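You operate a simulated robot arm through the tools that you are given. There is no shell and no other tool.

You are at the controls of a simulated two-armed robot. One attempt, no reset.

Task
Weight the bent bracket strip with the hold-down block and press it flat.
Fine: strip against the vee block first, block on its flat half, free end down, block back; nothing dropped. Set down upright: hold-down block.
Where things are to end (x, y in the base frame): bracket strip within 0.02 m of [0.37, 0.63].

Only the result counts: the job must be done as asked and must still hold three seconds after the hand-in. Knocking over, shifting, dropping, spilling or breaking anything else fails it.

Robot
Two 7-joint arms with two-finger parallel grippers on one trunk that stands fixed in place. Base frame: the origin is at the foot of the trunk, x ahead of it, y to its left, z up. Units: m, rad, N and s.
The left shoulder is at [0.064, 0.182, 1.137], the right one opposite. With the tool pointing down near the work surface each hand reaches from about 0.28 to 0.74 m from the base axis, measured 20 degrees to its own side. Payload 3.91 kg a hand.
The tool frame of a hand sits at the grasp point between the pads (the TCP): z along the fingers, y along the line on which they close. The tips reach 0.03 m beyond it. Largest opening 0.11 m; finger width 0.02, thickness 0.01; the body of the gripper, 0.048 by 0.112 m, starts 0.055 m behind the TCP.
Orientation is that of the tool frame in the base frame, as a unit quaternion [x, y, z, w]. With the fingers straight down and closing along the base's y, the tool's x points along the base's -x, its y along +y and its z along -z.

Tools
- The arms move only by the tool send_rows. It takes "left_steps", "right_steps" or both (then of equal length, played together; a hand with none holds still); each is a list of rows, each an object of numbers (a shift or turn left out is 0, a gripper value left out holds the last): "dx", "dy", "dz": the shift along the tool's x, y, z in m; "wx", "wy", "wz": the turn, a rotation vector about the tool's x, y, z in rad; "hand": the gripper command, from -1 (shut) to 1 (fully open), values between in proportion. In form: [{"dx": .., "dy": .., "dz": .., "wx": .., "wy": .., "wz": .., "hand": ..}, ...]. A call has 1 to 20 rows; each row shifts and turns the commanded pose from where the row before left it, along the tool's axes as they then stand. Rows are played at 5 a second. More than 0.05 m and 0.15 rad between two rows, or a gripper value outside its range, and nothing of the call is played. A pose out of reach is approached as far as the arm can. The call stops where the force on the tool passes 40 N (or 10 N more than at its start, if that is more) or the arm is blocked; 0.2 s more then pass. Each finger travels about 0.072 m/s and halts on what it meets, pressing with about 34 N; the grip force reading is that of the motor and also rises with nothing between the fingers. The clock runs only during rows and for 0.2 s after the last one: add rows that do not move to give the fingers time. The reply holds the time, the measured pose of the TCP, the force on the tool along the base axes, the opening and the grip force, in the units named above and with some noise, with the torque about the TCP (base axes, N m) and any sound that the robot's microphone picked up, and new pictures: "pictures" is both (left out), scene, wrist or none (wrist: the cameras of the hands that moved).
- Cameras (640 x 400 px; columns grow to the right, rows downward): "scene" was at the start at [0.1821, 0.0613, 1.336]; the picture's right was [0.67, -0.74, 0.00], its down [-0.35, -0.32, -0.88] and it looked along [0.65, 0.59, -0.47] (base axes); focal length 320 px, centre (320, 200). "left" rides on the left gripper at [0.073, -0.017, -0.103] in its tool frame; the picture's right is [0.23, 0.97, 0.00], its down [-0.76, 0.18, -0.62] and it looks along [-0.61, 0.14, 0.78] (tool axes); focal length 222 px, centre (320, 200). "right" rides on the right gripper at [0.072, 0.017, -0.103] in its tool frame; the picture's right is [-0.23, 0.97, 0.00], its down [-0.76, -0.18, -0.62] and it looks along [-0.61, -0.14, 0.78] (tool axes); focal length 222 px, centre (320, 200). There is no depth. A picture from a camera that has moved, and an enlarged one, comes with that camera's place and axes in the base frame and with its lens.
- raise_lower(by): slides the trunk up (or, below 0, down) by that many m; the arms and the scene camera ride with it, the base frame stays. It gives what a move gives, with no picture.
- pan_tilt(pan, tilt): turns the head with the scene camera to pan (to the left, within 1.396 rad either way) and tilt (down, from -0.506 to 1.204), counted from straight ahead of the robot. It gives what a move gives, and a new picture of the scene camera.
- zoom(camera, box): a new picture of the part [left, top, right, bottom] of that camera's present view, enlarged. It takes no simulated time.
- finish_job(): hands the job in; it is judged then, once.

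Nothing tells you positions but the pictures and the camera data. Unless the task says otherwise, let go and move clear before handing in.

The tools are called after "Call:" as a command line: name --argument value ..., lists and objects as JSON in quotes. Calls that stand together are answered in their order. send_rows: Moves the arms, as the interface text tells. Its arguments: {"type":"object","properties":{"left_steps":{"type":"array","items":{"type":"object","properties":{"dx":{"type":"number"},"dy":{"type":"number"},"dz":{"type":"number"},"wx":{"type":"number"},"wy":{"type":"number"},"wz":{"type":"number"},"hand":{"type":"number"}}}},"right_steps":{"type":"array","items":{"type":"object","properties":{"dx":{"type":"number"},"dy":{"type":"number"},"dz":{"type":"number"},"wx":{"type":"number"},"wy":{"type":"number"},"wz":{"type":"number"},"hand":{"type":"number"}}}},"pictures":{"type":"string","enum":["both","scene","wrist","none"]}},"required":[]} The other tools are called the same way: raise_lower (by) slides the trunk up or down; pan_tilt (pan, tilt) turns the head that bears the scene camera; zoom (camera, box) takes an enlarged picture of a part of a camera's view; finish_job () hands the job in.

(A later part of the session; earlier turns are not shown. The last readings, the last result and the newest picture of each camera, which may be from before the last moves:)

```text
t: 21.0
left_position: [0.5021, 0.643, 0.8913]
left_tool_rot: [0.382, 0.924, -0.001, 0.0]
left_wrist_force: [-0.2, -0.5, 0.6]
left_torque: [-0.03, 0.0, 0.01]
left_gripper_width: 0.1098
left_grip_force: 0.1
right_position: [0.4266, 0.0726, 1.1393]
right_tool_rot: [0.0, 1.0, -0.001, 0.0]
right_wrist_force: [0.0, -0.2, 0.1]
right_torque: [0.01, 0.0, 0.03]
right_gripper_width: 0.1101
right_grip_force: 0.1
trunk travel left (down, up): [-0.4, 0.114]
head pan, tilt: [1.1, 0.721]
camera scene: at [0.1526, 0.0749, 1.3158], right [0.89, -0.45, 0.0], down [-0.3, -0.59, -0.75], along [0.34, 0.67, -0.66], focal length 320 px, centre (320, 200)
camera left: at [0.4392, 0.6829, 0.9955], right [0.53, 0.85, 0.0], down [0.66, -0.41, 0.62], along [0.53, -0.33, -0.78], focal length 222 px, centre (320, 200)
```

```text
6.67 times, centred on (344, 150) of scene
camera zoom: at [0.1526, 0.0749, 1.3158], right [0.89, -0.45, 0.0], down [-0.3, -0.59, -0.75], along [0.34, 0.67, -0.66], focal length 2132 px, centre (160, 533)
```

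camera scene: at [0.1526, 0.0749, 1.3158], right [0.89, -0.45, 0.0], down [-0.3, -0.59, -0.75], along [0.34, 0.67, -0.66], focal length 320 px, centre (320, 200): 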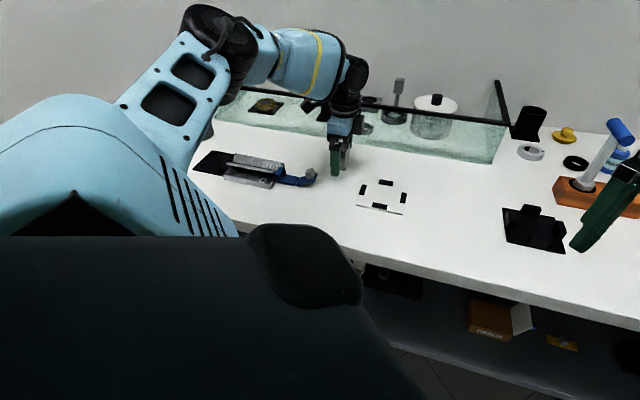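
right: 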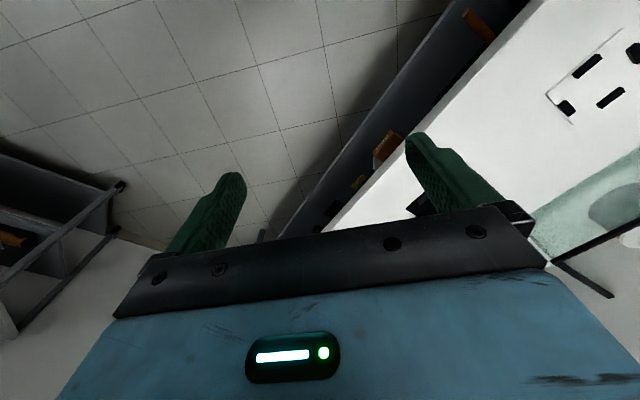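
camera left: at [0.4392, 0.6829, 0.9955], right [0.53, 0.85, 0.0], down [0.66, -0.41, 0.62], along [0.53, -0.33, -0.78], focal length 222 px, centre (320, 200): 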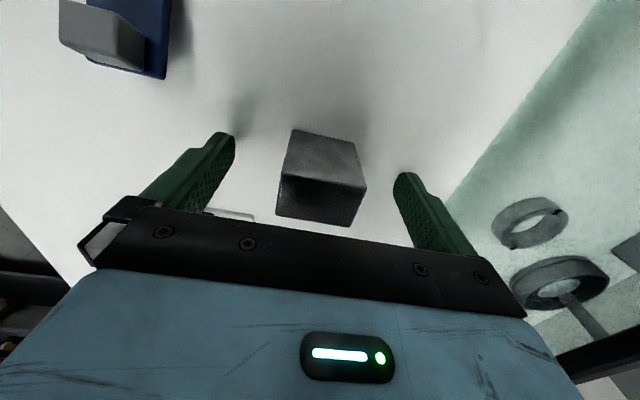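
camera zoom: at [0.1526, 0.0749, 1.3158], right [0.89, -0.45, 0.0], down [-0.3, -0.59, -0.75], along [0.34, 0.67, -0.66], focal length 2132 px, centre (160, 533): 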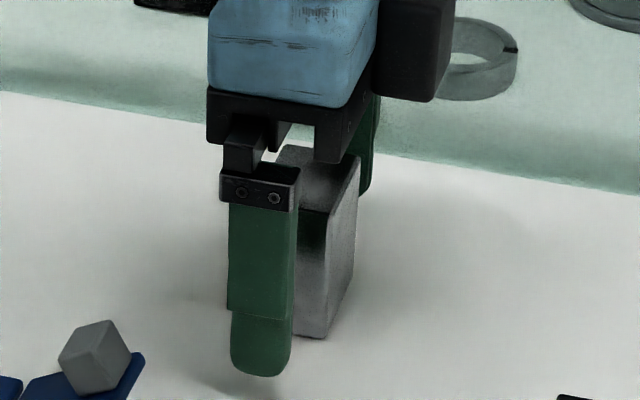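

The fingers straddle the block. I'll close the gripper now.

Call:
send_rows --left_steps '[{"hand": -1}, {}, {}, {}, {}]' --pictures "wrist"

Call:
zoom --camera "left" --box '[224, 80, 416, 200]'

```text
t: 22.2
left_position: [0.5028, 0.6417, 0.8915]
left_tool_rot: [0.382, 0.924, 0.0, 0.0]
left_wrist_force: [0.2, -1.3, 0.8]
left_torque: [-0.05, 0.01, -0.01]
left_gripper_width: 0.0438
left_grip_force: 33.8
right_position: [0.4268, 0.0714, 1.14]
right_tool_rot: [0.0, 1.0, 0.0, 0.0]
right_wrist_force: [0.4, 0.8, -0.6]
right_torque: [0.01, 0.02, -0.02]
right_gripper_width: 0.1099
right_grip_force: 0.1
trunk travel left (down, up): [-0.4, 0.114]
head pan, tilt: [1.1, 0.721]
camera left: at [0.4392, 0.6829, 0.9956], right [0.53, 0.85, 0.0], down [0.66, -0.41, 0.62], along [0.53, -0.33, -0.78], focal length 222 px, centre (320, 200)
```

left: 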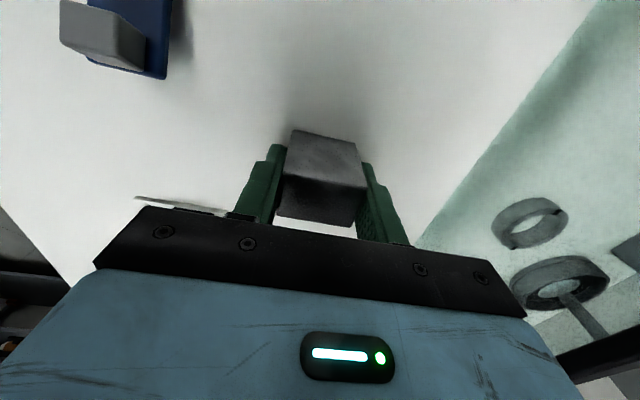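

```text
3.33 times, centred on (320, 140) of left
camera zoom: at [0.4392, 0.6829, 0.9956], right [0.53, 0.85, 0.0], down [0.66, -0.41, 0.62], along [0.53, -0.33, -0.78], focal length 740 px, centre (320, 400)
```

zoom: 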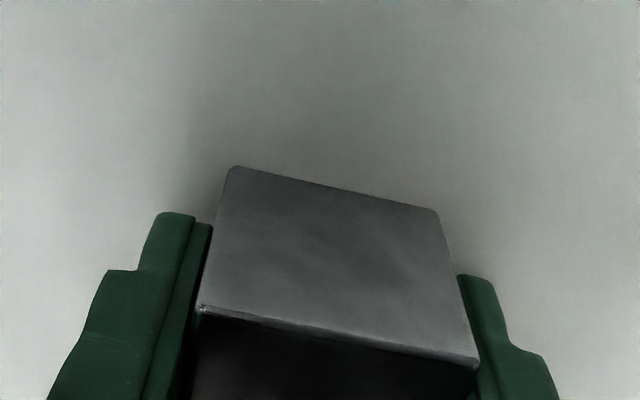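

The grip closed at 43.8 mm. I'll lift the block straight up, carry it above the strip's flat half, and check alignment before lowering.

Call:
send_rows --left_steps '[{"dz": -0.01}, {"dz": -0.02}, {"dz": -0.03}, {"dz": -0.03}, {"dx": 0.0168, "dy": -0.0168}, {"dx": 0.0168, "dy": -0.0168}, {"dx": 0.0168, "dy": -0.0168}, {"dx": 0.0168, "dy": -0.0168}, {"dx": 0.0168, "dy": -0.0168}, {"dx": 0.0168, "dy": -0.0168}, {}, {}]' --pictures "both"

Call:
zoom --camera "left" --box '[240, 40, 400, 140]'

Call:
zoom --camera "scene" --box '[252, 140, 348, 200]'

```text
t: 24.8
left_position: [0.3604, 0.6425, 0.9815]
left_tool_rot: [0.381, 0.924, -0.001, 0.0]
left_wrist_force: [-0.6, 0.1, -5.7]
left_torque: [0.03, 0.02, 0.01]
left_gripper_width: 0.0438
left_grip_force: 34.3
right_position: [0.4265, 0.0727, 1.1391]
right_tool_rot: [0.0, 1.0, 0.0, -0.001]
right_wrist_force: [-0.1, 0.6, -0.1]
right_torque: [-0.02, -0.02, 0.02]
right_gripper_width: 0.1101
right_grip_force: 0.1
trunk travel left (down, up): [-0.4, 0.114]
head pan, tilt: [1.1, 0.721]
camera scene: at [0.1528, 0.0756, 1.3157], right [0.89, -0.45, 0.0], down [-0.3, -0.59, -0.75], along [0.34, 0.67, -0.66], focal length 320 px, centre (320, 200)
camera left: at [0.2967, 0.6827, 1.085], right [0.53, 0.85, 0.0], down [0.66, -0.41, 0.62], along [0.53, -0.33, -0.78], focal length 222 px, centre (320, 200)
```

scene: 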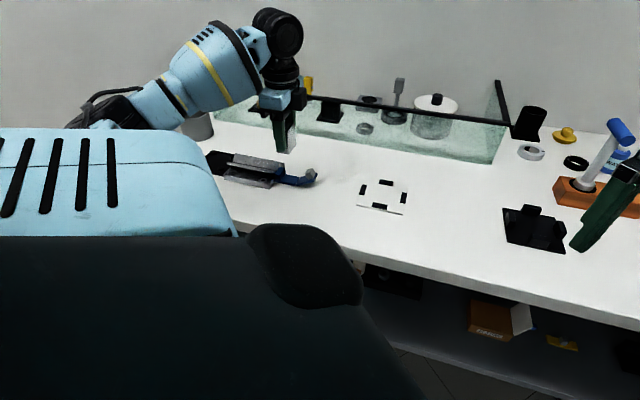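
left: 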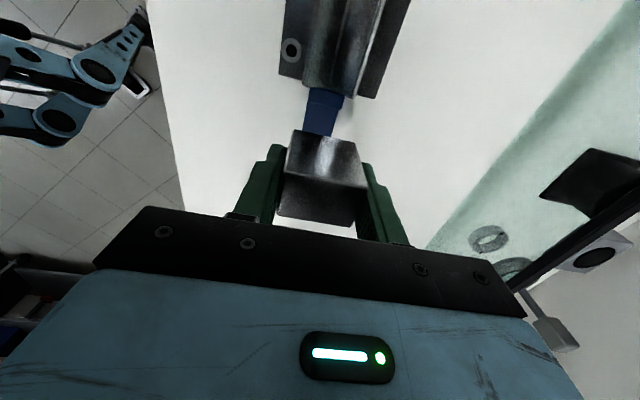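

```text
4.00 times, centred on (320, 90) of left
camera zoom: at [0.2967, 0.6827, 1.085], right [0.53, 0.85, 0.0], down [0.66, -0.41, 0.62], along [0.53, -0.33, -0.78], focal length 888 px, centre (320, 640)
```

zoom: 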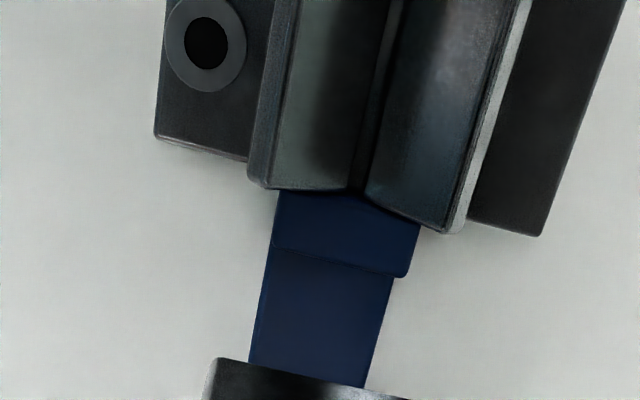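

```text
6.67 times, centred on (300, 170) of scene
camera zoom: at [0.1528, 0.0756, 1.3157], right [0.89, -0.45, 0.0], down [-0.3, -0.59, -0.75], along [0.34, 0.67, -0.66], focal length 2132 px, centre (453, 400)
```

zoom: 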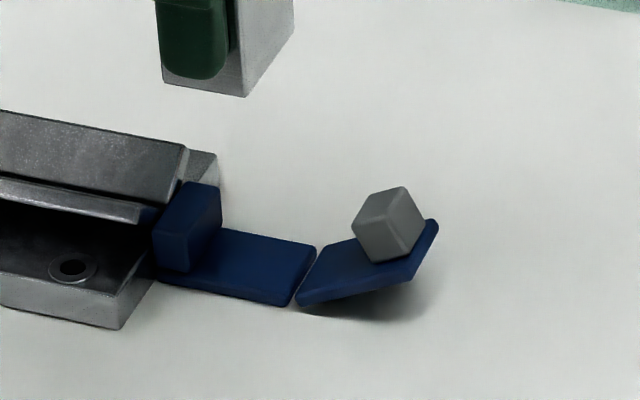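

The hanging block weighs about 5.7 N. Its front face will clear the lip's inner face by roughly 1.5 mm, so I'll shift back 1 mm and lower partway.

Call:
send_rows --left_steps '[{"dx": -0.001, "dy": 0.001}, {"dz": 0.02}, {"dz": 0.02}, {"dz": 0.015}, {"dz": 0.008}, {}]' --pictures "both"

Call:
zoom --camera "left" --box '[240, 70, 400, 170]'

Call:
zoom --camera "scene" --box '[266, 160, 314, 190]'

```text
t: 26.2
left_position: [0.3618, 0.6438, 0.917]
left_tool_rot: [0.382, 0.924, 0.0, 0.0]
left_wrist_force: [0.1, -0.2, -5.1]
left_torque: [0.02, 0.02, -0.01]
left_gripper_width: 0.0438
left_grip_force: 33.5
right_position: [0.4258, 0.0719, 1.1399]
right_tool_rot: [0.0, 1.0, 0.0, 0.0]
right_wrist_force: [0.6, 0.0, -0.3]
right_torque: [-0.01, 0.0, -0.01]
right_gripper_width: 0.1101
right_grip_force: 0.0
trunk travel left (down, up): [-0.4, 0.114]
head pan, tilt: [1.1, 0.721]
camera scene: at [0.153, 0.0754, 1.3157], right [0.89, -0.45, 0.0], down [-0.3, -0.59, -0.75], along [0.34, 0.67, -0.66], focal length 320 px, centre (320, 200)
camera left: at [0.2989, 0.6833, 1.0216], right [0.53, 0.85, 0.0], down [0.66, -0.41, 0.62], along [0.53, -0.33, -0.78], focal length 222 px, centre (320, 200)
```

scene: 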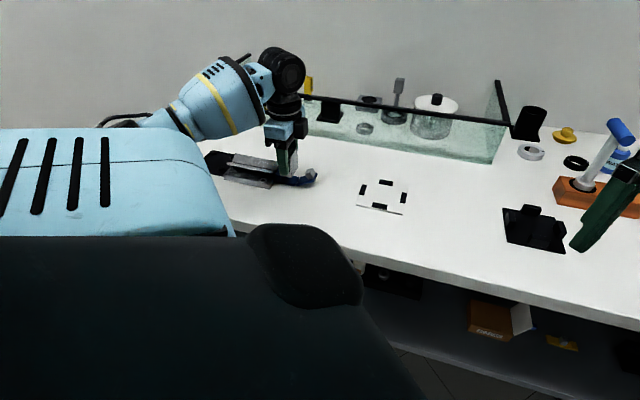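
left: 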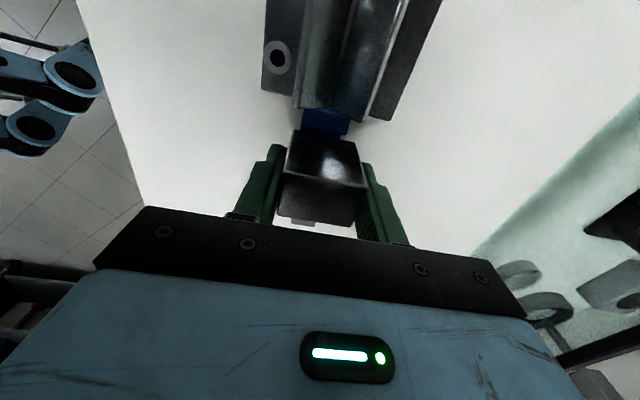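

```text
4.00 times, centred on (320, 120) of left
camera zoom: at [0.2989, 0.6833, 1.0216], right [0.53, 0.85, 0.0], down [0.66, -0.41, 0.62], along [0.53, -0.33, -0.78], focal length 888 px, centre (320, 520)
```

zoom: 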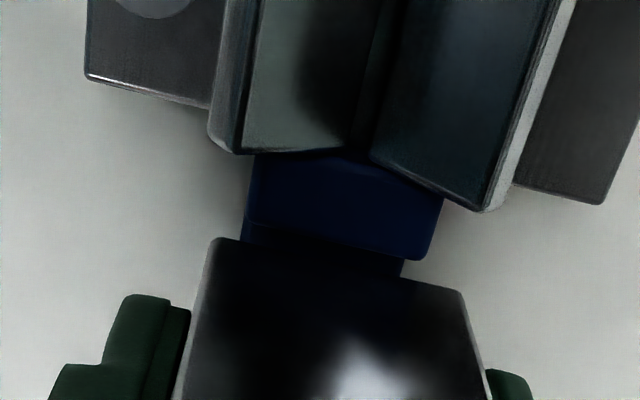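

```text
13.33 times, centred on (290, 175) of scene
camera zoom: at [0.153, 0.0754, 1.3157], right [0.89, -0.45, 0.0], down [-0.3, -0.59, -0.75], along [0.34, 0.67, -0.66], focal length 4263 px, centre (720, 533)
```

zoom: 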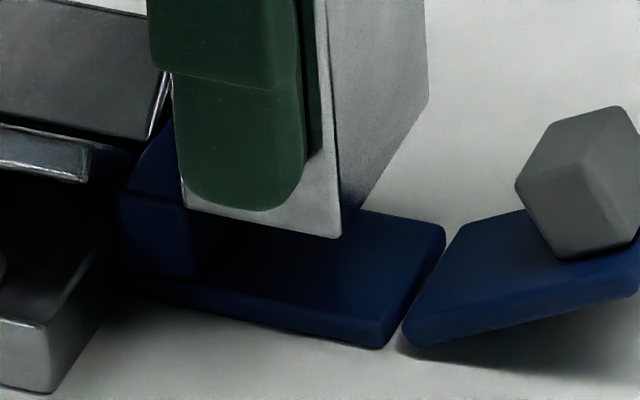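

The block hangs about 2 mm behind the lip and about 5 mm short of the hinge. I'll shift back 1 mm more and lower to just above the flat.

Call:
send_rows --left_steps '[{"dx": -0.001, "dz": 0.006}, {"dz": 0.006}, {"dz": 0.005}, {}]' --pictures "none"

Call:
zoom --camera "scene" --box '[266, 160, 314, 190]'

Call:
zoom --camera "left" --box '[240, 70, 400, 170]'

```text
t: 27.2
left_position: [0.3626, 0.6428, 0.9013]
left_tool_rot: [0.382, 0.924, 0.0, 0.0]
left_wrist_force: [0.3, 0.6, -5.0]
left_torque: [0.0, 0.03, 0.01]
left_gripper_width: 0.0437
left_grip_force: 33.6
right_position: [0.426, 0.0719, 1.138]
right_tool_rot: [0.0, 1.0, 0.0, 0.0]
right_wrist_force: [0.3, 0.7, -0.2]
right_torque: [0.01, -0.02, -0.02]
right_gripper_width: 0.11
right_grip_force: 0.0
trunk travel left (down, up): [-0.4, 0.114]
head pan, tilt: [1.1, 0.721]
```

```text
13.33 times, centred on (290, 175) of scene
camera zoom: at [0.153, 0.0754, 1.3157], right [0.89, -0.45, 0.0], down [-0.3, -0.59, -0.75], along [0.34, 0.67, -0.66], focal length 4263 px, centre (720, 533)
```

zoom: 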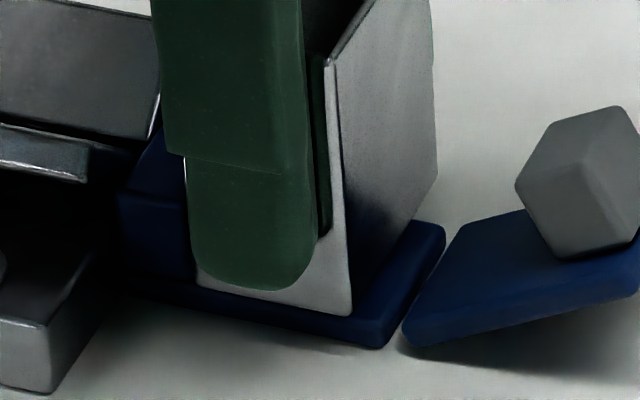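

```text
4.00 times, centred on (320, 120) of left
camera zoom: at [0.2995, 0.6826, 1.005], right [0.53, 0.85, 0.0], down [0.66, -0.41, 0.62], along [0.53, -0.33, -0.78], focal length 888 px, centre (320, 520)
```

zoom: 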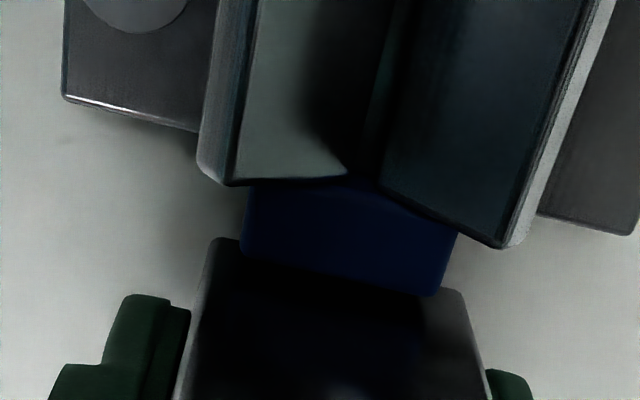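

The block is about 4 mm above the flat. I'll go down in 1 mm steps until the strip starts to carry its weight.

Call:
send_rows --left_steps '[{"dz": 0.001}, {"dz": 0.001}, {}]' --pictures "none"

Call:
send_rows --left_steps '[{"dz": 0.001}, {}]' --pictures "none"

Call:
send_rows --left_steps '[{"dz": 0.001}, {}]' --pictures "none"

```text
t: 28.0
left_position: [0.3622, 0.643, 0.8985]
left_tool_rot: [0.382, 0.924, -0.001, 0.0]
left_wrist_force: [0.6, 0.9, -5.5]
left_torque: [0.01, 0.01, -0.03]
left_gripper_width: 0.0437
left_grip_force: 34.0
right_position: [0.426, 0.0737, 1.1387]
right_tool_rot: [0.001, 1.0, 0.0, 0.0]
right_wrist_force: [0.2, 0.0, -1.3]
right_torque: [0.01, 0.0, 0.0]
right_gripper_width: 0.1101
right_grip_force: 0.1
trunk travel left (down, up): [-0.4, 0.114]
head pan, tilt: [1.1, 0.721]
```

```text
t: 28.6
left_position: [0.3619, 0.6431, 0.8986]
left_tool_rot: [0.382, 0.924, 0.0, 0.0]
left_wrist_force: [0.4, -0.2, -5.0]
left_torque: [0.03, 0.02, -0.02]
left_gripper_width: 0.0438
left_grip_force: 34.0
right_position: [0.4262, 0.0722, 1.1388]
right_tool_rot: [0.001, 1.0, 0.0, 0.0]
right_wrist_force: [0.0, -0.2, 0.2]
right_torque: [0.05, -0.01, 0.0]
right_gripper_width: 0.1101
right_grip_force: 0.1
trunk travel left (down, up): [-0.4, 0.114]
head pan, tilt: [1.1, 0.721]
```

```text
t: 29.2
left_position: [0.3624, 0.6431, 0.8972]
left_tool_rot: [0.382, 0.924, 0.0, -0.001]
left_wrist_force: [-0.5, 0.3, -6.4]
left_torque: [-0.01, -0.03, -0.01]
left_gripper_width: 0.0435
left_grip_force: 33.5
right_position: [0.4261, 0.0721, 1.1396]
right_tool_rot: [0.0, 1.0, 0.0, 0.001]
right_wrist_force: [-0.1, -0.2, 0.6]
right_torque: [-0.01, 0.04, -0.01]
right_gripper_width: 0.1099
right_grip_force: 0.0
trunk travel left (down, up): [-0.4, 0.114]
head pan, tilt: [1.1, 0.721]
```

Block bottom is near z = 0.856 and the hand still carries the full weight. I'll continue in 1 mm steps.

Call:
send_rows --left_steps '[{"dz": 0.001}, {}]' --pictures "none"

Call:
zoom --camera "scene" --box '[272, 168, 304, 188]'

```text
t: 29.8
left_position: [0.3631, 0.6424, 0.8972]
left_tool_rot: [0.382, 0.924, 0.002, 0.0]
left_wrist_force: [0.1, 2.5, 1.7]
left_torque: [0.05, 0.04, -0.02]
left_gripper_width: 0.0436
left_grip_force: 33.9
right_position: [0.4252, 0.0718, 1.1395]
right_tool_rot: [0.0, 1.0, 0.0, 0.0]
right_wrist_force: [0.0, 0.0, 0.9]
right_torque: [0.01, 0.0, -0.01]
right_gripper_width: 0.1101
right_grip_force: 0.0
trunk travel left (down, up): [-0.4, 0.114]
head pan, tilt: [1.1, 0.721]
```

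```text
16.00 times, centred on (288, 178) of scene
camera zoom: at [0.1526, 0.0751, 1.3158], right [0.89, -0.45, 0.0], down [-0.3, -0.59, -0.75], along [0.34, 0.67, -0.66], focal length 5116 px, centre (832, 552)
```

zoom: 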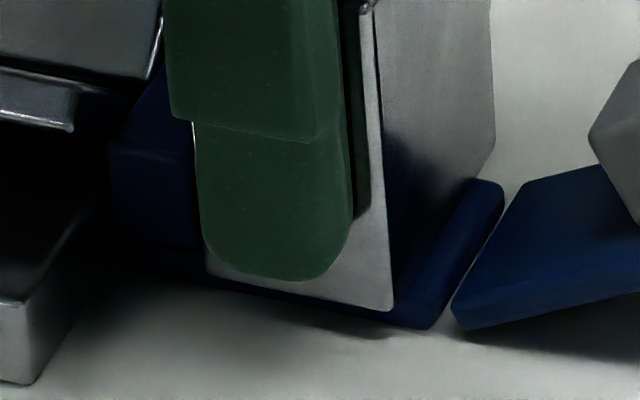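

The weight has transferred to the strip and the block stands on the flat half. I'll release it gently and check before lifting.

Call:
send_rows --left_steps '[{"hand": -0.1}, {"hand": 0.1}, {"hand": 0.5}, {}, {}]' --pictures "both"

Call:
zoom --camera "scene" --box '[252, 140, 332, 190]'

Call:
zoom --camera "left" --box '[240, 70, 400, 170]'

```text
t: 31.0
left_position: [0.3627, 0.6417, 0.8973]
left_tool_rot: [0.382, 0.924, 0.0, 0.0]
left_wrist_force: [0.3, 0.3, 0.1]
left_torque: [-0.01, -0.02, -0.01]
left_gripper_width: 0.0826
left_grip_force: 0.0
right_position: [0.4266, 0.0723, 1.1405]
right_tool_rot: [0.0, 1.0, 0.0, 0.0]
right_wrist_force: [0.8, 0.7, -0.5]
right_torque: [0.0, 0.02, -0.01]
right_gripper_width: 0.11
right_grip_force: 0.2
trunk travel left (down, up): [-0.4, 0.114]
head pan, tilt: [1.1, 0.721]
camera scene: at [0.1527, 0.075, 1.3157], right [0.89, -0.45, 0.0], down [-0.3, -0.59, -0.75], along [0.34, 0.67, -0.66], focal length 320 px, centre (320, 200)
camera left: at [0.2992, 0.6821, 1.0007], right [0.53, 0.85, 0.0], down [0.66, -0.41, 0.62], along [0.53, -0.33, -0.78], focal length 222 px, centre (320, 200)
```

scene: 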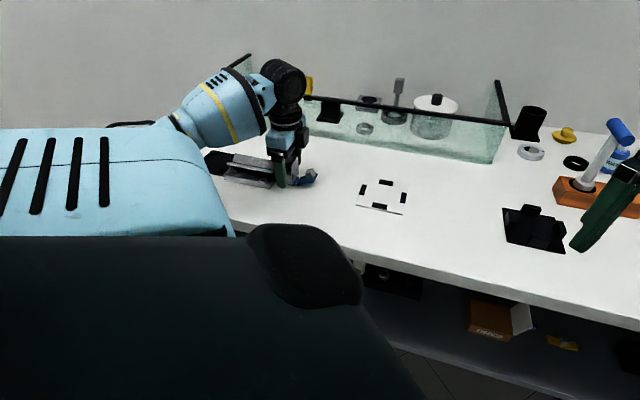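
left: 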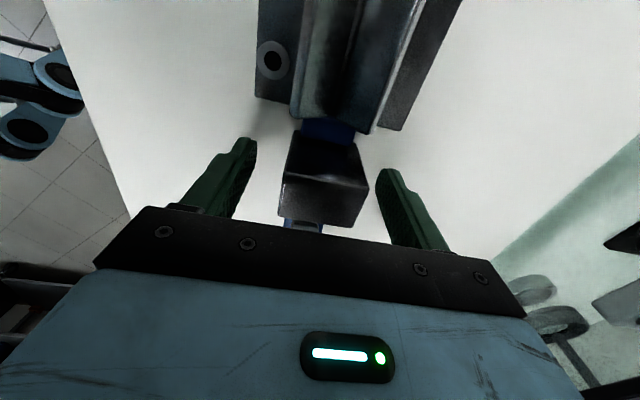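

```text
8.00 times, centred on (292, 165) of scene
camera zoom: at [0.1527, 0.075, 1.3157], right [0.89, -0.45, 0.0], down [-0.3, -0.59, -0.75], along [0.34, 0.67, -0.66], focal length 2558 px, centre (544, 480)
```

zoom: 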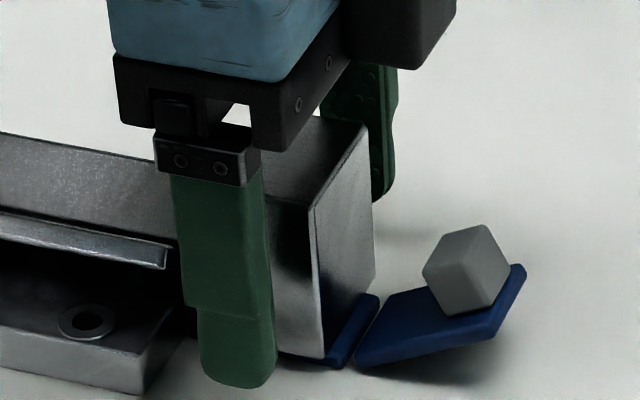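

```text
4.00 times, centred on (320, 120) of left
camera zoom: at [0.2992, 0.6821, 1.0007], right [0.53, 0.85, 0.0], down [0.66, -0.41, 0.62], along [0.53, -0.33, -0.78], focal length 888 px, centre (320, 520)
```

zoom: 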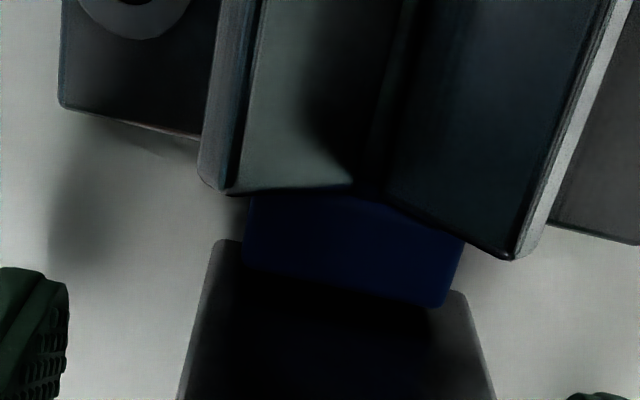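

The block stands on the flat half on its own. I'll lift the hand clear and look at the assembly and the free end.

Call:
send_rows --left_steps '[{"dz": -0.02}, {"dz": -0.04}, {"dz": -0.045}, {"dz": -0.04, "hand": -1}, {}, {}, {}, {}]' --pictures "both"

Call:
zoom --camera "scene" --box '[252, 140, 332, 190]'

Call:
zoom --camera "left" --box '[256, 60, 384, 140]'

```text
t: 32.8
left_position: [0.3646, 0.6434, 1.042]
left_tool_rot: [0.381, 0.925, 0.0, 0.0]
left_wrist_force: [-0.1, 0.7, 1.2]
left_torque: [0.01, 0.02, 0.0]
left_gripper_width: 0.0001
left_grip_force: 33.7
right_position: [0.426, 0.0713, 1.1399]
right_tool_rot: [0.001, 1.0, 0.0, -0.001]
right_wrist_force: [-0.8, -0.7, -0.5]
right_torque: [-0.02, -0.02, -0.05]
right_gripper_width: 0.1102
right_grip_force: 0.0
trunk travel left (down, up): [-0.4, 0.114]
head pan, tilt: [1.1, 0.721]
camera scene: at [0.1527, 0.0749, 1.3157], right [0.89, -0.45, 0.0], down [-0.3, -0.59, -0.75], along [0.34, 0.67, -0.66], focal length 320 px, centre (320, 200)
camera left: at [0.2995, 0.6826, 1.1462], right [0.53, 0.85, 0.0], down [0.66, -0.41, 0.62], along [0.53, -0.33, -0.78], focal length 222 px, centre (320, 200)
```

scene: 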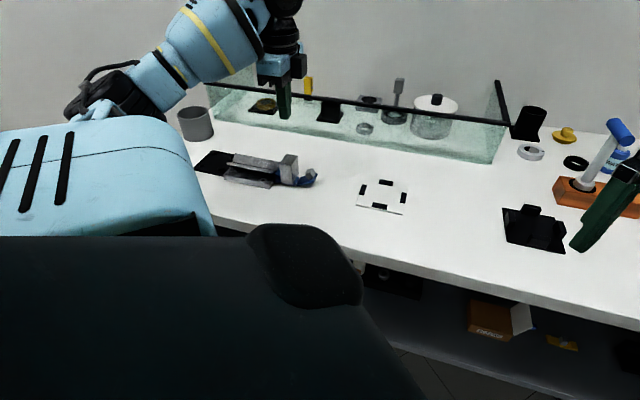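
left: 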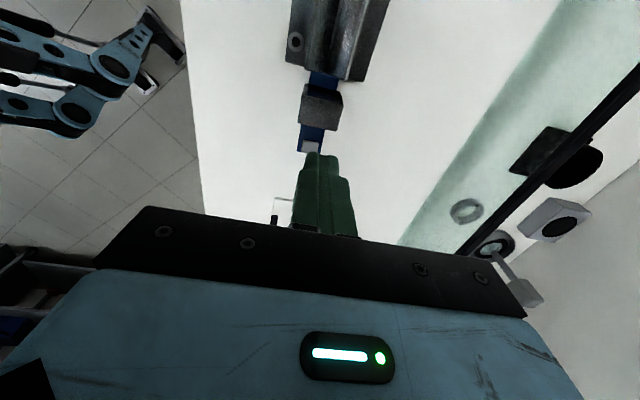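

```text
8.00 times, centred on (292, 165) of scene
camera zoom: at [0.1527, 0.0749, 1.3157], right [0.89, -0.45, 0.0], down [-0.3, -0.59, -0.75], along [0.34, 0.67, -0.66], focal length 2558 px, centre (544, 480)
```

zoom: 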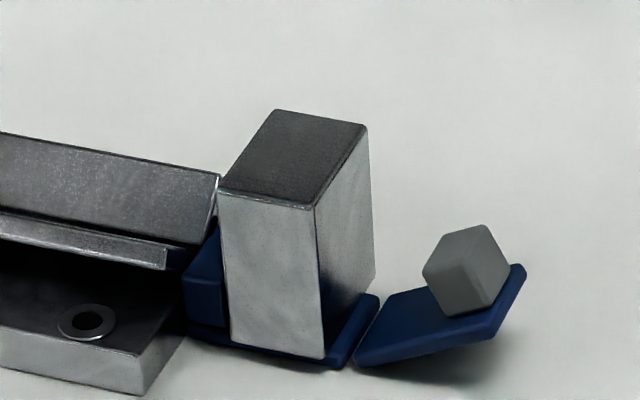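

```text
5.00 times, centred on (320, 100) of left
camera zoom: at [0.2995, 0.6826, 1.1462], right [0.53, 0.85, 0.0], down [0.66, -0.41, 0.62], along [0.53, -0.33, -0.78], focal length 1111 px, centre (320, 700)
```

zoom: 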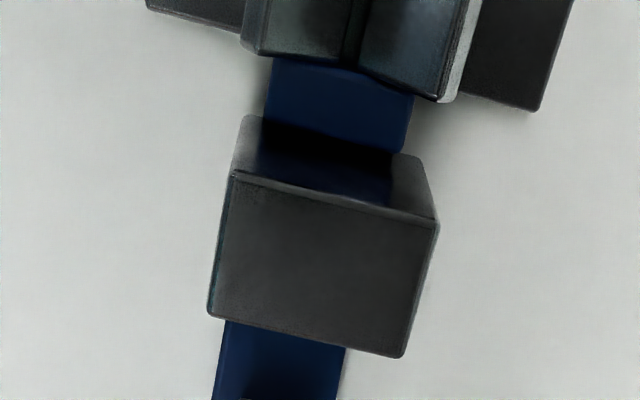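

The block stands upright on the flat half, clear of the hinge. I'll zoom on the free end and its small grey pad to choose the press point.

Call:
zoom --camera "left" --box '[280, 110, 360, 160]'

Call:
zoom --camera "scene" --box '[290, 160, 330, 185]'

```text
8.00 times, centred on (320, 135) of left
camera zoom: at [0.2995, 0.6826, 1.1462], right [0.53, 0.85, 0.0], down [0.66, -0.41, 0.62], along [0.53, -0.33, -0.78], focal length 1777 px, centre (320, 720)
```

zoom: 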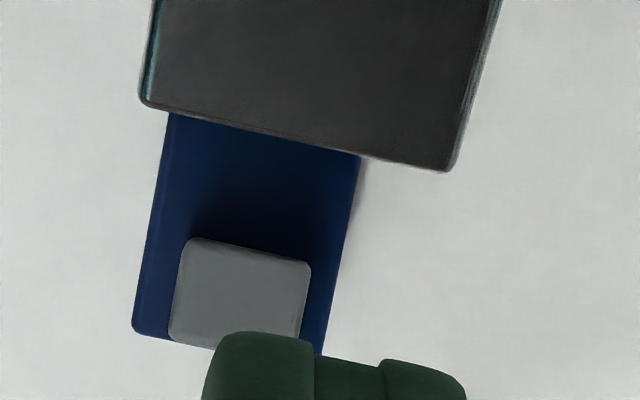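

```text
16.00 times, centred on (310, 172) of scene
camera zoom: at [0.1527, 0.0749, 1.3157], right [0.89, -0.45, 0.0], down [-0.3, -0.59, -0.75], along [0.34, 0.67, -0.66], focal length 5116 px, centre (480, 640)
```

zoom: 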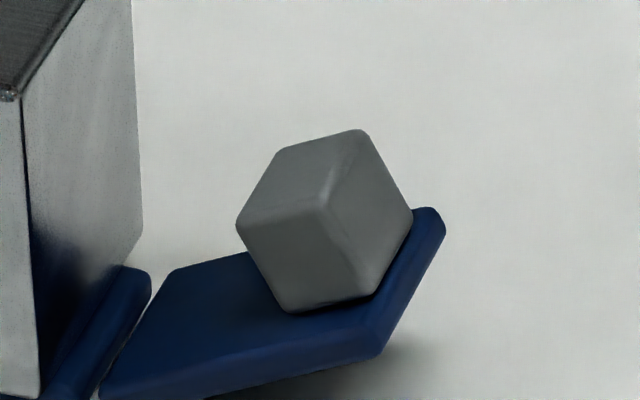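

The grey pad is fixed on the raised half near its tip, centred on the strip. I'll move the closed fingers over it and stop just above.

Call:
send_rows --left_steps '[{"dx": -0.032, "dy": -0.0005}, {"dx": -0.032, "dy": -0.0005}, {"dz": 0.04}, {"dz": 0.04}, {"dz": 0.027}, {}]' --pictures "both"

Call:
zoom --camera "left" --box '[240, 70, 400, 170]'

Call:
zoom --camera "scene" --box '[264, 140, 344, 190]'

```text
t: 34.2
left_position: [0.4064, 0.5972, 0.9328]
left_tool_rot: [0.382, 0.924, 0.0, 0.001]
left_wrist_force: [0.3, -0.1, 0.2]
left_torque: [0.02, -0.01, 0.03]
left_gripper_width: 0.0002
left_grip_force: 33.6
right_position: [0.4245, 0.0717, 1.1396]
right_tool_rot: [0.0, 1.0, -0.001, 0.001]
right_wrist_force: [-0.1, 0.1, -0.2]
right_torque: [0.0, 0.01, -0.01]
right_gripper_width: 0.1102
right_grip_force: 0.0
trunk travel left (down, up): [-0.4, 0.114]
head pan, tilt: [1.1, 0.721]
camera scene: at [0.1526, 0.0746, 1.3158], right [0.89, -0.45, 0.0], down [-0.3, -0.59, -0.75], along [0.34, 0.67, -0.66], focal length 320 px, centre (320, 200)
camera left: at [0.3438, 0.6368, 1.0389], right [0.53, 0.85, 0.0], down [0.66, -0.41, 0.62], along [0.53, -0.33, -0.78], focal length 222 px, centre (320, 200)
```

scene: 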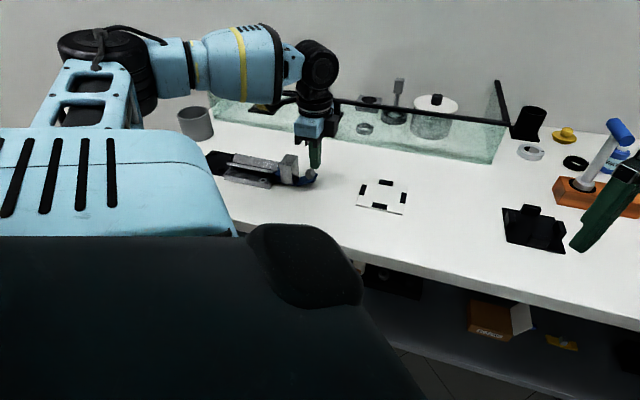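
left: 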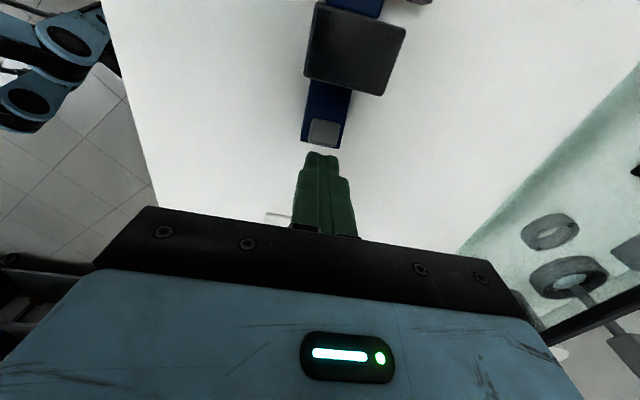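

```text
4.00 times, centred on (320, 120) of left
camera zoom: at [0.3438, 0.6368, 1.0389], right [0.53, 0.85, 0.0], down [0.66, -0.41, 0.62], along [0.53, -0.33, -0.78], focal length 888 px, centre (320, 520)
```

zoom: 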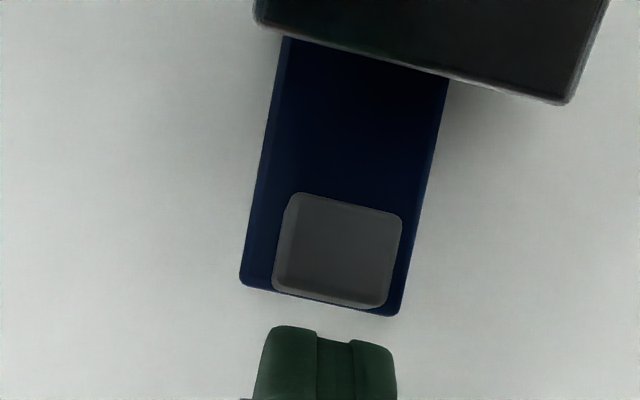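

```text
8.00 times, centred on (304, 165) of scene
camera zoom: at [0.1526, 0.0746, 1.3158], right [0.89, -0.45, 0.0], down [-0.3, -0.59, -0.75], along [0.34, 0.67, -0.66], focal length 2558 px, centre (448, 480)
```

zoom: 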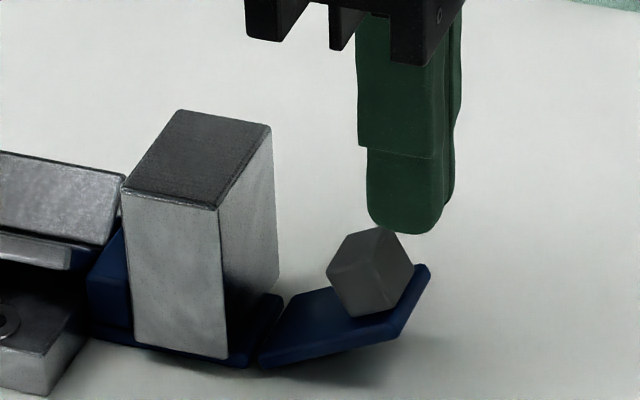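

The pad's top face is centred under the fingers but a little ahead. I'll shift 4 mm toward it and press down in small steps, watching the force.

Call:
send_rows --left_steps '[{"dx": 0.004, "dz": 0.004}, {"dz": 0.003}, {"dz": 0.002}, {"dz": 0.002}, {}]' --pictures "none"

Call:
zoom --camera "scene" --box '[264, 140, 344, 190]'

```text
t: 35.4
left_position: [0.4047, 0.5989, 0.9237]
left_tool_rot: [0.382, 0.924, 0.001, 0.001]
left_wrist_force: [0.6, -0.7, 0.9]
left_torque: [0.0, -0.02, 0.02]
left_gripper_width: 0.0002
left_grip_force: 34.4
right_position: [0.4251, 0.0721, 1.1406]
right_tool_rot: [0.001, 1.0, 0.001, 0.0]
right_wrist_force: [0.3, -0.3, 0.4]
right_torque: [-0.01, 0.0, -0.01]
right_gripper_width: 0.11
right_grip_force: 0.2
trunk travel left (down, up): [-0.4, 0.114]
head pan, tilt: [1.1, 0.721]
```

```text
8.00 times, centred on (304, 165) of scene
camera zoom: at [0.1527, 0.0748, 1.3157], right [0.89, -0.45, 0.0], down [-0.3, -0.59, -0.75], along [0.34, 0.67, -0.66], focal length 2558 px, centre (448, 480)
```

zoom: 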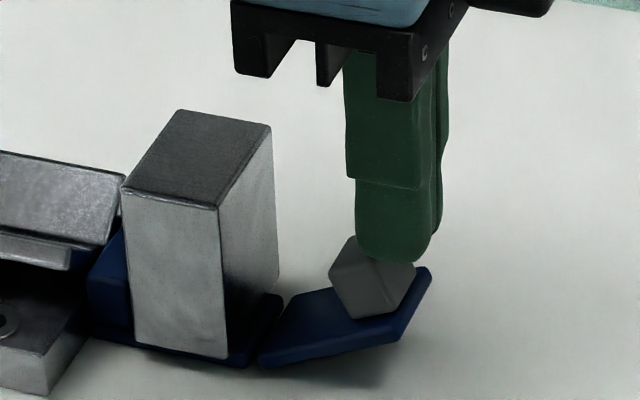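

The fingertips are about to meet the pad. I'll keep pressing slowly.

Call:
send_rows --left_steps '[{"dz": 0.002}, {"dz": 0.002}, {}]' --pictures "none"

Call:
send_rows --left_steps '[{"dz": 0.002}, {"dz": 0.002}, {}]' --pictures "none"

Call:
zoom --camera "scene" --box '[264, 140, 344, 190]'

```text
t: 36.2
left_position: [0.404, 0.6, 0.9194]
left_tool_rot: [0.383, 0.924, 0.0, -0.002]
left_wrist_force: [-0.3, -1.6, 0.2]
left_torque: [-0.02, -0.01, -0.01]
left_gripper_width: 0.0
left_grip_force: 33.9
right_position: [0.4265, 0.0719, 1.1401]
right_tool_rot: [0.0, 1.0, 0.0, 0.001]
right_wrist_force: [0.5, 0.2, -0.3]
right_torque: [0.0, 0.01, 0.03]
right_gripper_width: 0.1102
right_grip_force: 0.0
trunk travel left (down, up): [-0.4, 0.114]
head pan, tilt: [1.1, 0.721]
```

```text
t: 37.0
left_position: [0.4044, 0.5996, 0.9153]
left_tool_rot: [0.382, 0.924, 0.0, 0.0]
left_wrist_force: [0.3, 0.2, 1.1]
left_torque: [-0.02, 0.0, -0.01]
left_gripper_width: 0.0
left_grip_force: 34.3
right_position: [0.4264, 0.0723, 1.1395]
right_tool_rot: [0.0, 1.0, 0.001, 0.0]
right_wrist_force: [0.4, 0.8, 0.1]
right_torque: [-0.01, -0.01, -0.02]
right_gripper_width: 0.1098
right_grip_force: 0.0
trunk travel left (down, up): [-0.4, 0.114]
head pan, tilt: [1.1, 0.721]
```

```text
8.00 times, centred on (304, 165) of scene
camera zoom: at [0.1527, 0.0748, 1.3157], right [0.89, -0.45, 0.0], down [-0.3, -0.59, -0.75], along [0.34, 0.67, -0.66], focal length 2558 px, centre (448, 480)
```

zoom: 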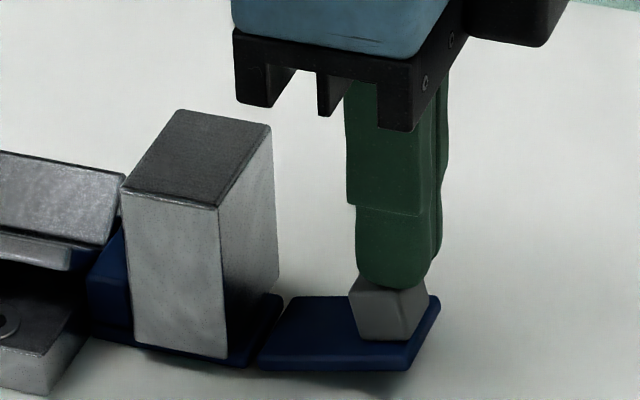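

The free half is going down smoothly with about 1 N, and the block and flat half are still. I'll keep pressing.

Call:
send_rows --left_steps '[{"dz": 0.002}, {"dz": 0.002}, {}]' --pictures "none"

Call:
zoom --camera "scene" --box '[264, 140, 344, 190]'

```text
t: 37.8
left_position: [0.4037, 0.5995, 0.9107]
left_tool_rot: [0.382, 0.924, 0.0, 0.0]
left_wrist_force: [0.4, 0.4, 0.5]
left_torque: [-0.01, 0.0, 0.01]
left_gripper_width: 0.0
left_grip_force: 34.1
right_position: [0.426, 0.0723, 1.1393]
right_tool_rot: [0.0, 1.0, 0.001, -0.001]
right_wrist_force: [0.5, 0.0, -0.1]
right_torque: [0.01, -0.03, 0.01]
right_gripper_width: 0.1104
right_grip_force: 0.1
trunk travel left (down, up): [-0.4, 0.114]
head pan, tilt: [1.1, 0.721]
```

```text
8.00 times, centred on (304, 165) of scene
camera zoom: at [0.1527, 0.0749, 1.3157], right [0.89, -0.45, 0.0], down [-0.3, -0.59, -0.75], along [0.34, 0.67, -0.66], focal length 2558 px, centre (448, 480)
```

zoom: 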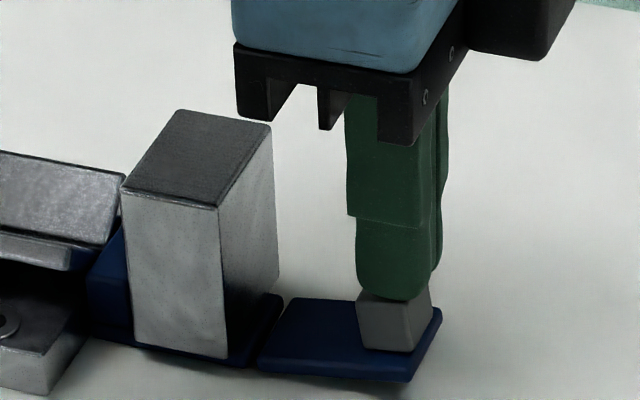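

It's nearly flat now, so I'll continue in finer steps until the force rises.

Call:
send_rows --left_steps '[{"dz": 0.002}, {"dz": 0.001}, {}]' --pictures "none"

Call:
send_rows --left_steps '[{"dz": 0.001}, {}]' --pictures "none"

Call:
zoom --camera "scene" --box '[264, 140, 344, 190]'

```text
t: 38.6
left_position: [0.4035, 0.5999, 0.9079]
left_tool_rot: [0.382, 0.924, 0.001, 0.0]
left_wrist_force: [0.6, 0.0, 0.1]
left_torque: [0.0, 0.02, 0.0]
left_gripper_width: 0.0
left_grip_force: 34.4
right_position: [0.4251, 0.0723, 1.1408]
right_tool_rot: [0.0, 1.0, 0.0, -0.001]
right_wrist_force: [0.0, 0.3, 0.3]
right_torque: [-0.01, 0.02, 0.02]
right_gripper_width: 0.1099
right_grip_force: 0.1
trunk travel left (down, up): [-0.4, 0.114]
head pan, tilt: [1.1, 0.721]
```

```text
t: 39.2
left_position: [0.4039, 0.5995, 0.9064]
left_tool_rot: [0.382, 0.924, 0.0, 0.0]
left_wrist_force: [0.7, -0.3, 0.8]
left_torque: [-0.01, -0.04, -0.02]
left_gripper_width: 0.0002
left_grip_force: 34.6
right_position: [0.4262, 0.0716, 1.1399]
right_tool_rot: [0.0, 1.0, 0.001, 0.0]
right_wrist_force: [0.1, -0.6, 0.0]
right_torque: [0.01, 0.02, 0.03]
right_gripper_width: 0.11
right_grip_force: 0.0
trunk travel left (down, up): [-0.4, 0.114]
head pan, tilt: [1.1, 0.721]
```

```text
8.00 times, centred on (304, 165) of scene
camera zoom: at [0.1527, 0.0749, 1.3157], right [0.89, -0.45, 0.0], down [-0.3, -0.59, -0.75], along [0.34, 0.67, -0.66], focal length 2558 px, centre (448, 480)
```

zoom: 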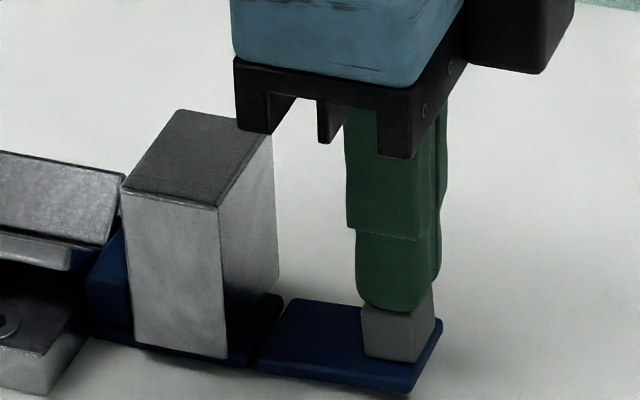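

There's still a slight tilt, so I'll keep going 1 mm at a time.

Call:
send_rows --left_steps '[{"dz": 0.001}, {"dz": 0.001}, {}]' --pictures "none"

Call:
send_rows --left_steps '[{"dz": 0.001}, {}]' --pictures "none"

Call:
zoom --camera "scene" --box '[280, 160, 328, 190]'

```text
t: 40.0
left_position: [0.4042, 0.5995, 0.9043]
left_tool_rot: [0.382, 0.924, 0.0, 0.0]
left_wrist_force: [0.8, -0.7, 0.1]
left_torque: [0.01, 0.02, 0.01]
left_gripper_width: 0.0
left_grip_force: 34.2
right_position: [0.4271, 0.0728, 1.1401]
right_tool_rot: [0.0, 1.0, 0.0, -0.001]
right_wrist_force: [0.3, -0.1, -0.2]
right_torque: [0.03, 0.01, 0.02]
right_gripper_width: 0.1103
right_grip_force: 0.1
trunk travel left (down, up): [-0.4, 0.114]
head pan, tilt: [1.1, 0.721]
```

```text
t: 40.6
left_position: [0.4055, 0.5997, 0.9043]
left_tool_rot: [0.382, 0.924, -0.001, 0.0]
left_wrist_force: [0.3, 0.0, -0.9]
left_torque: [-0.02, -0.02, -0.01]
left_gripper_width: 0.0
left_grip_force: 34.0
right_position: [0.4253, 0.0725, 1.1395]
right_tool_rot: [0.0, 1.0, 0.0, 0.0]
right_wrist_force: [0.9, -0.6, 1.3]
right_torque: [-0.03, 0.03, -0.02]
right_gripper_width: 0.11
right_grip_force: 0.0
trunk travel left (down, up): [-0.4, 0.114]
head pan, tilt: [1.1, 0.721]
```

```text
13.33 times, centred on (304, 175) of scene
camera zoom: at [0.1527, 0.075, 1.3157], right [0.89, -0.45, 0.0], down [-0.3, -0.59, -0.75], along [0.34, 0.67, -0.66], focal length 4263 px, centre (533, 533)
```

zoom: 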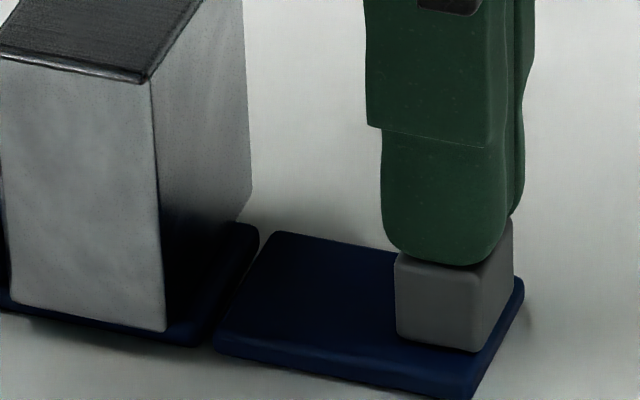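

Call:
send_rows --left_steps '[{"dz": 0.001}, {}]' --pictures "none"

Call:
send_rows --left_steps '[{"dz": 0.001}, {}]' --pictures "none"

Call:
zoom --camera "scene" --box '[280, 160, 328, 190]'

```text
t: 41.2
left_position: [0.4048, 0.6002, 0.9047]
left_tool_rot: [0.381, 0.925, 0.001, 0.001]
left_wrist_force: [0.0, 1.0, 3.8]
left_torque: [0.06, -0.02, -0.03]
left_gripper_width: 0.0
left_grip_force: 34.4
right_position: [0.4254, 0.0714, 1.1409]
right_tool_rot: [0.0, 1.0, 0.0, 0.001]
right_wrist_force: [0.3, 0.3, -0.3]
right_torque: [-0.01, -0.04, 0.02]
right_gripper_width: 0.1101
right_grip_force: 0.1
trunk travel left (down, up): [-0.4, 0.114]
head pan, tilt: [1.1, 0.721]
```

```text
t: 41.8
left_position: [0.4039, 0.5998, 0.904]
left_tool_rot: [0.382, 0.924, 0.001, 0.001]
left_wrist_force: [-0.5, 4.0, 11.5]
left_torque: [0.11, 0.0, -0.09]
left_gripper_width: 0.0
left_grip_force: 33.8
right_position: [0.4251, 0.0715, 1.1404]
right_tool_rot: [0.0, 1.0, -0.001, 0.001]
right_wrist_force: [0.1, 0.3, 0.2]
right_torque: [0.01, 0.0, 0.01]
right_gripper_width: 0.1102
right_grip_force: 0.1
trunk travel left (down, up): [-0.4, 0.114]
head pan, tilt: [1.1, 0.721]
```

```text
13.33 times, centred on (304, 175) of scene
camera zoom: at [0.152, 0.0743, 1.3159], right [0.89, -0.45, 0.0], down [-0.3, -0.59, -0.75], along [0.34, 0.67, -0.66], focal length 4263 px, centre (533, 533)
```

zoom: 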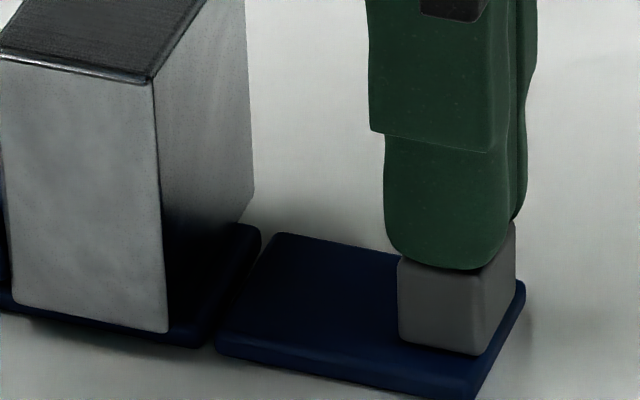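

The force rose to 11.5 N, so the free end is down on the table. I'll press slightly more and hold briefly to seat it.

Call:
send_rows --left_steps '[{"dz": 0.001}, {}, {}, {}]' --pictures "none"

Call:
zoom --camera "scene" --box '[264, 150, 328, 190]'

```text
t: 42.8
left_position: [0.4049, 0.5988, 0.9028]
left_tool_rot: [0.382, 0.924, 0.002, 0.002]
left_wrist_force: [2.0, 8.4, 27.0]
left_torque: [0.32, -0.05, -0.17]
left_gripper_width: 0.0
left_grip_force: 34.4
right_position: [0.4247, 0.0712, 1.1406]
right_tool_rot: [0.0, 1.0, 0.001, 0.0]
right_wrist_force: [-0.5, -0.3, 0.7]
right_torque: [-0.01, 0.02, 0.02]
right_gripper_width: 0.1101
right_grip_force: 0.0
trunk travel left (down, up): [-0.4, 0.114]
head pan, tilt: [1.1, 0.721]
```

```text
10.00 times, centred on (296, 170) of scene
camera zoom: at [0.1515, 0.0737, 1.3161], right [0.89, -0.45, 0.0], down [-0.3, -0.59, -0.75], along [0.34, 0.67, -0.66], focal length 3197 px, centre (560, 500)
```

zoom: 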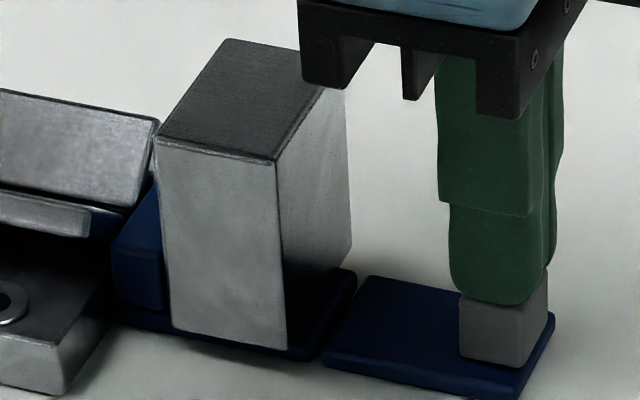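

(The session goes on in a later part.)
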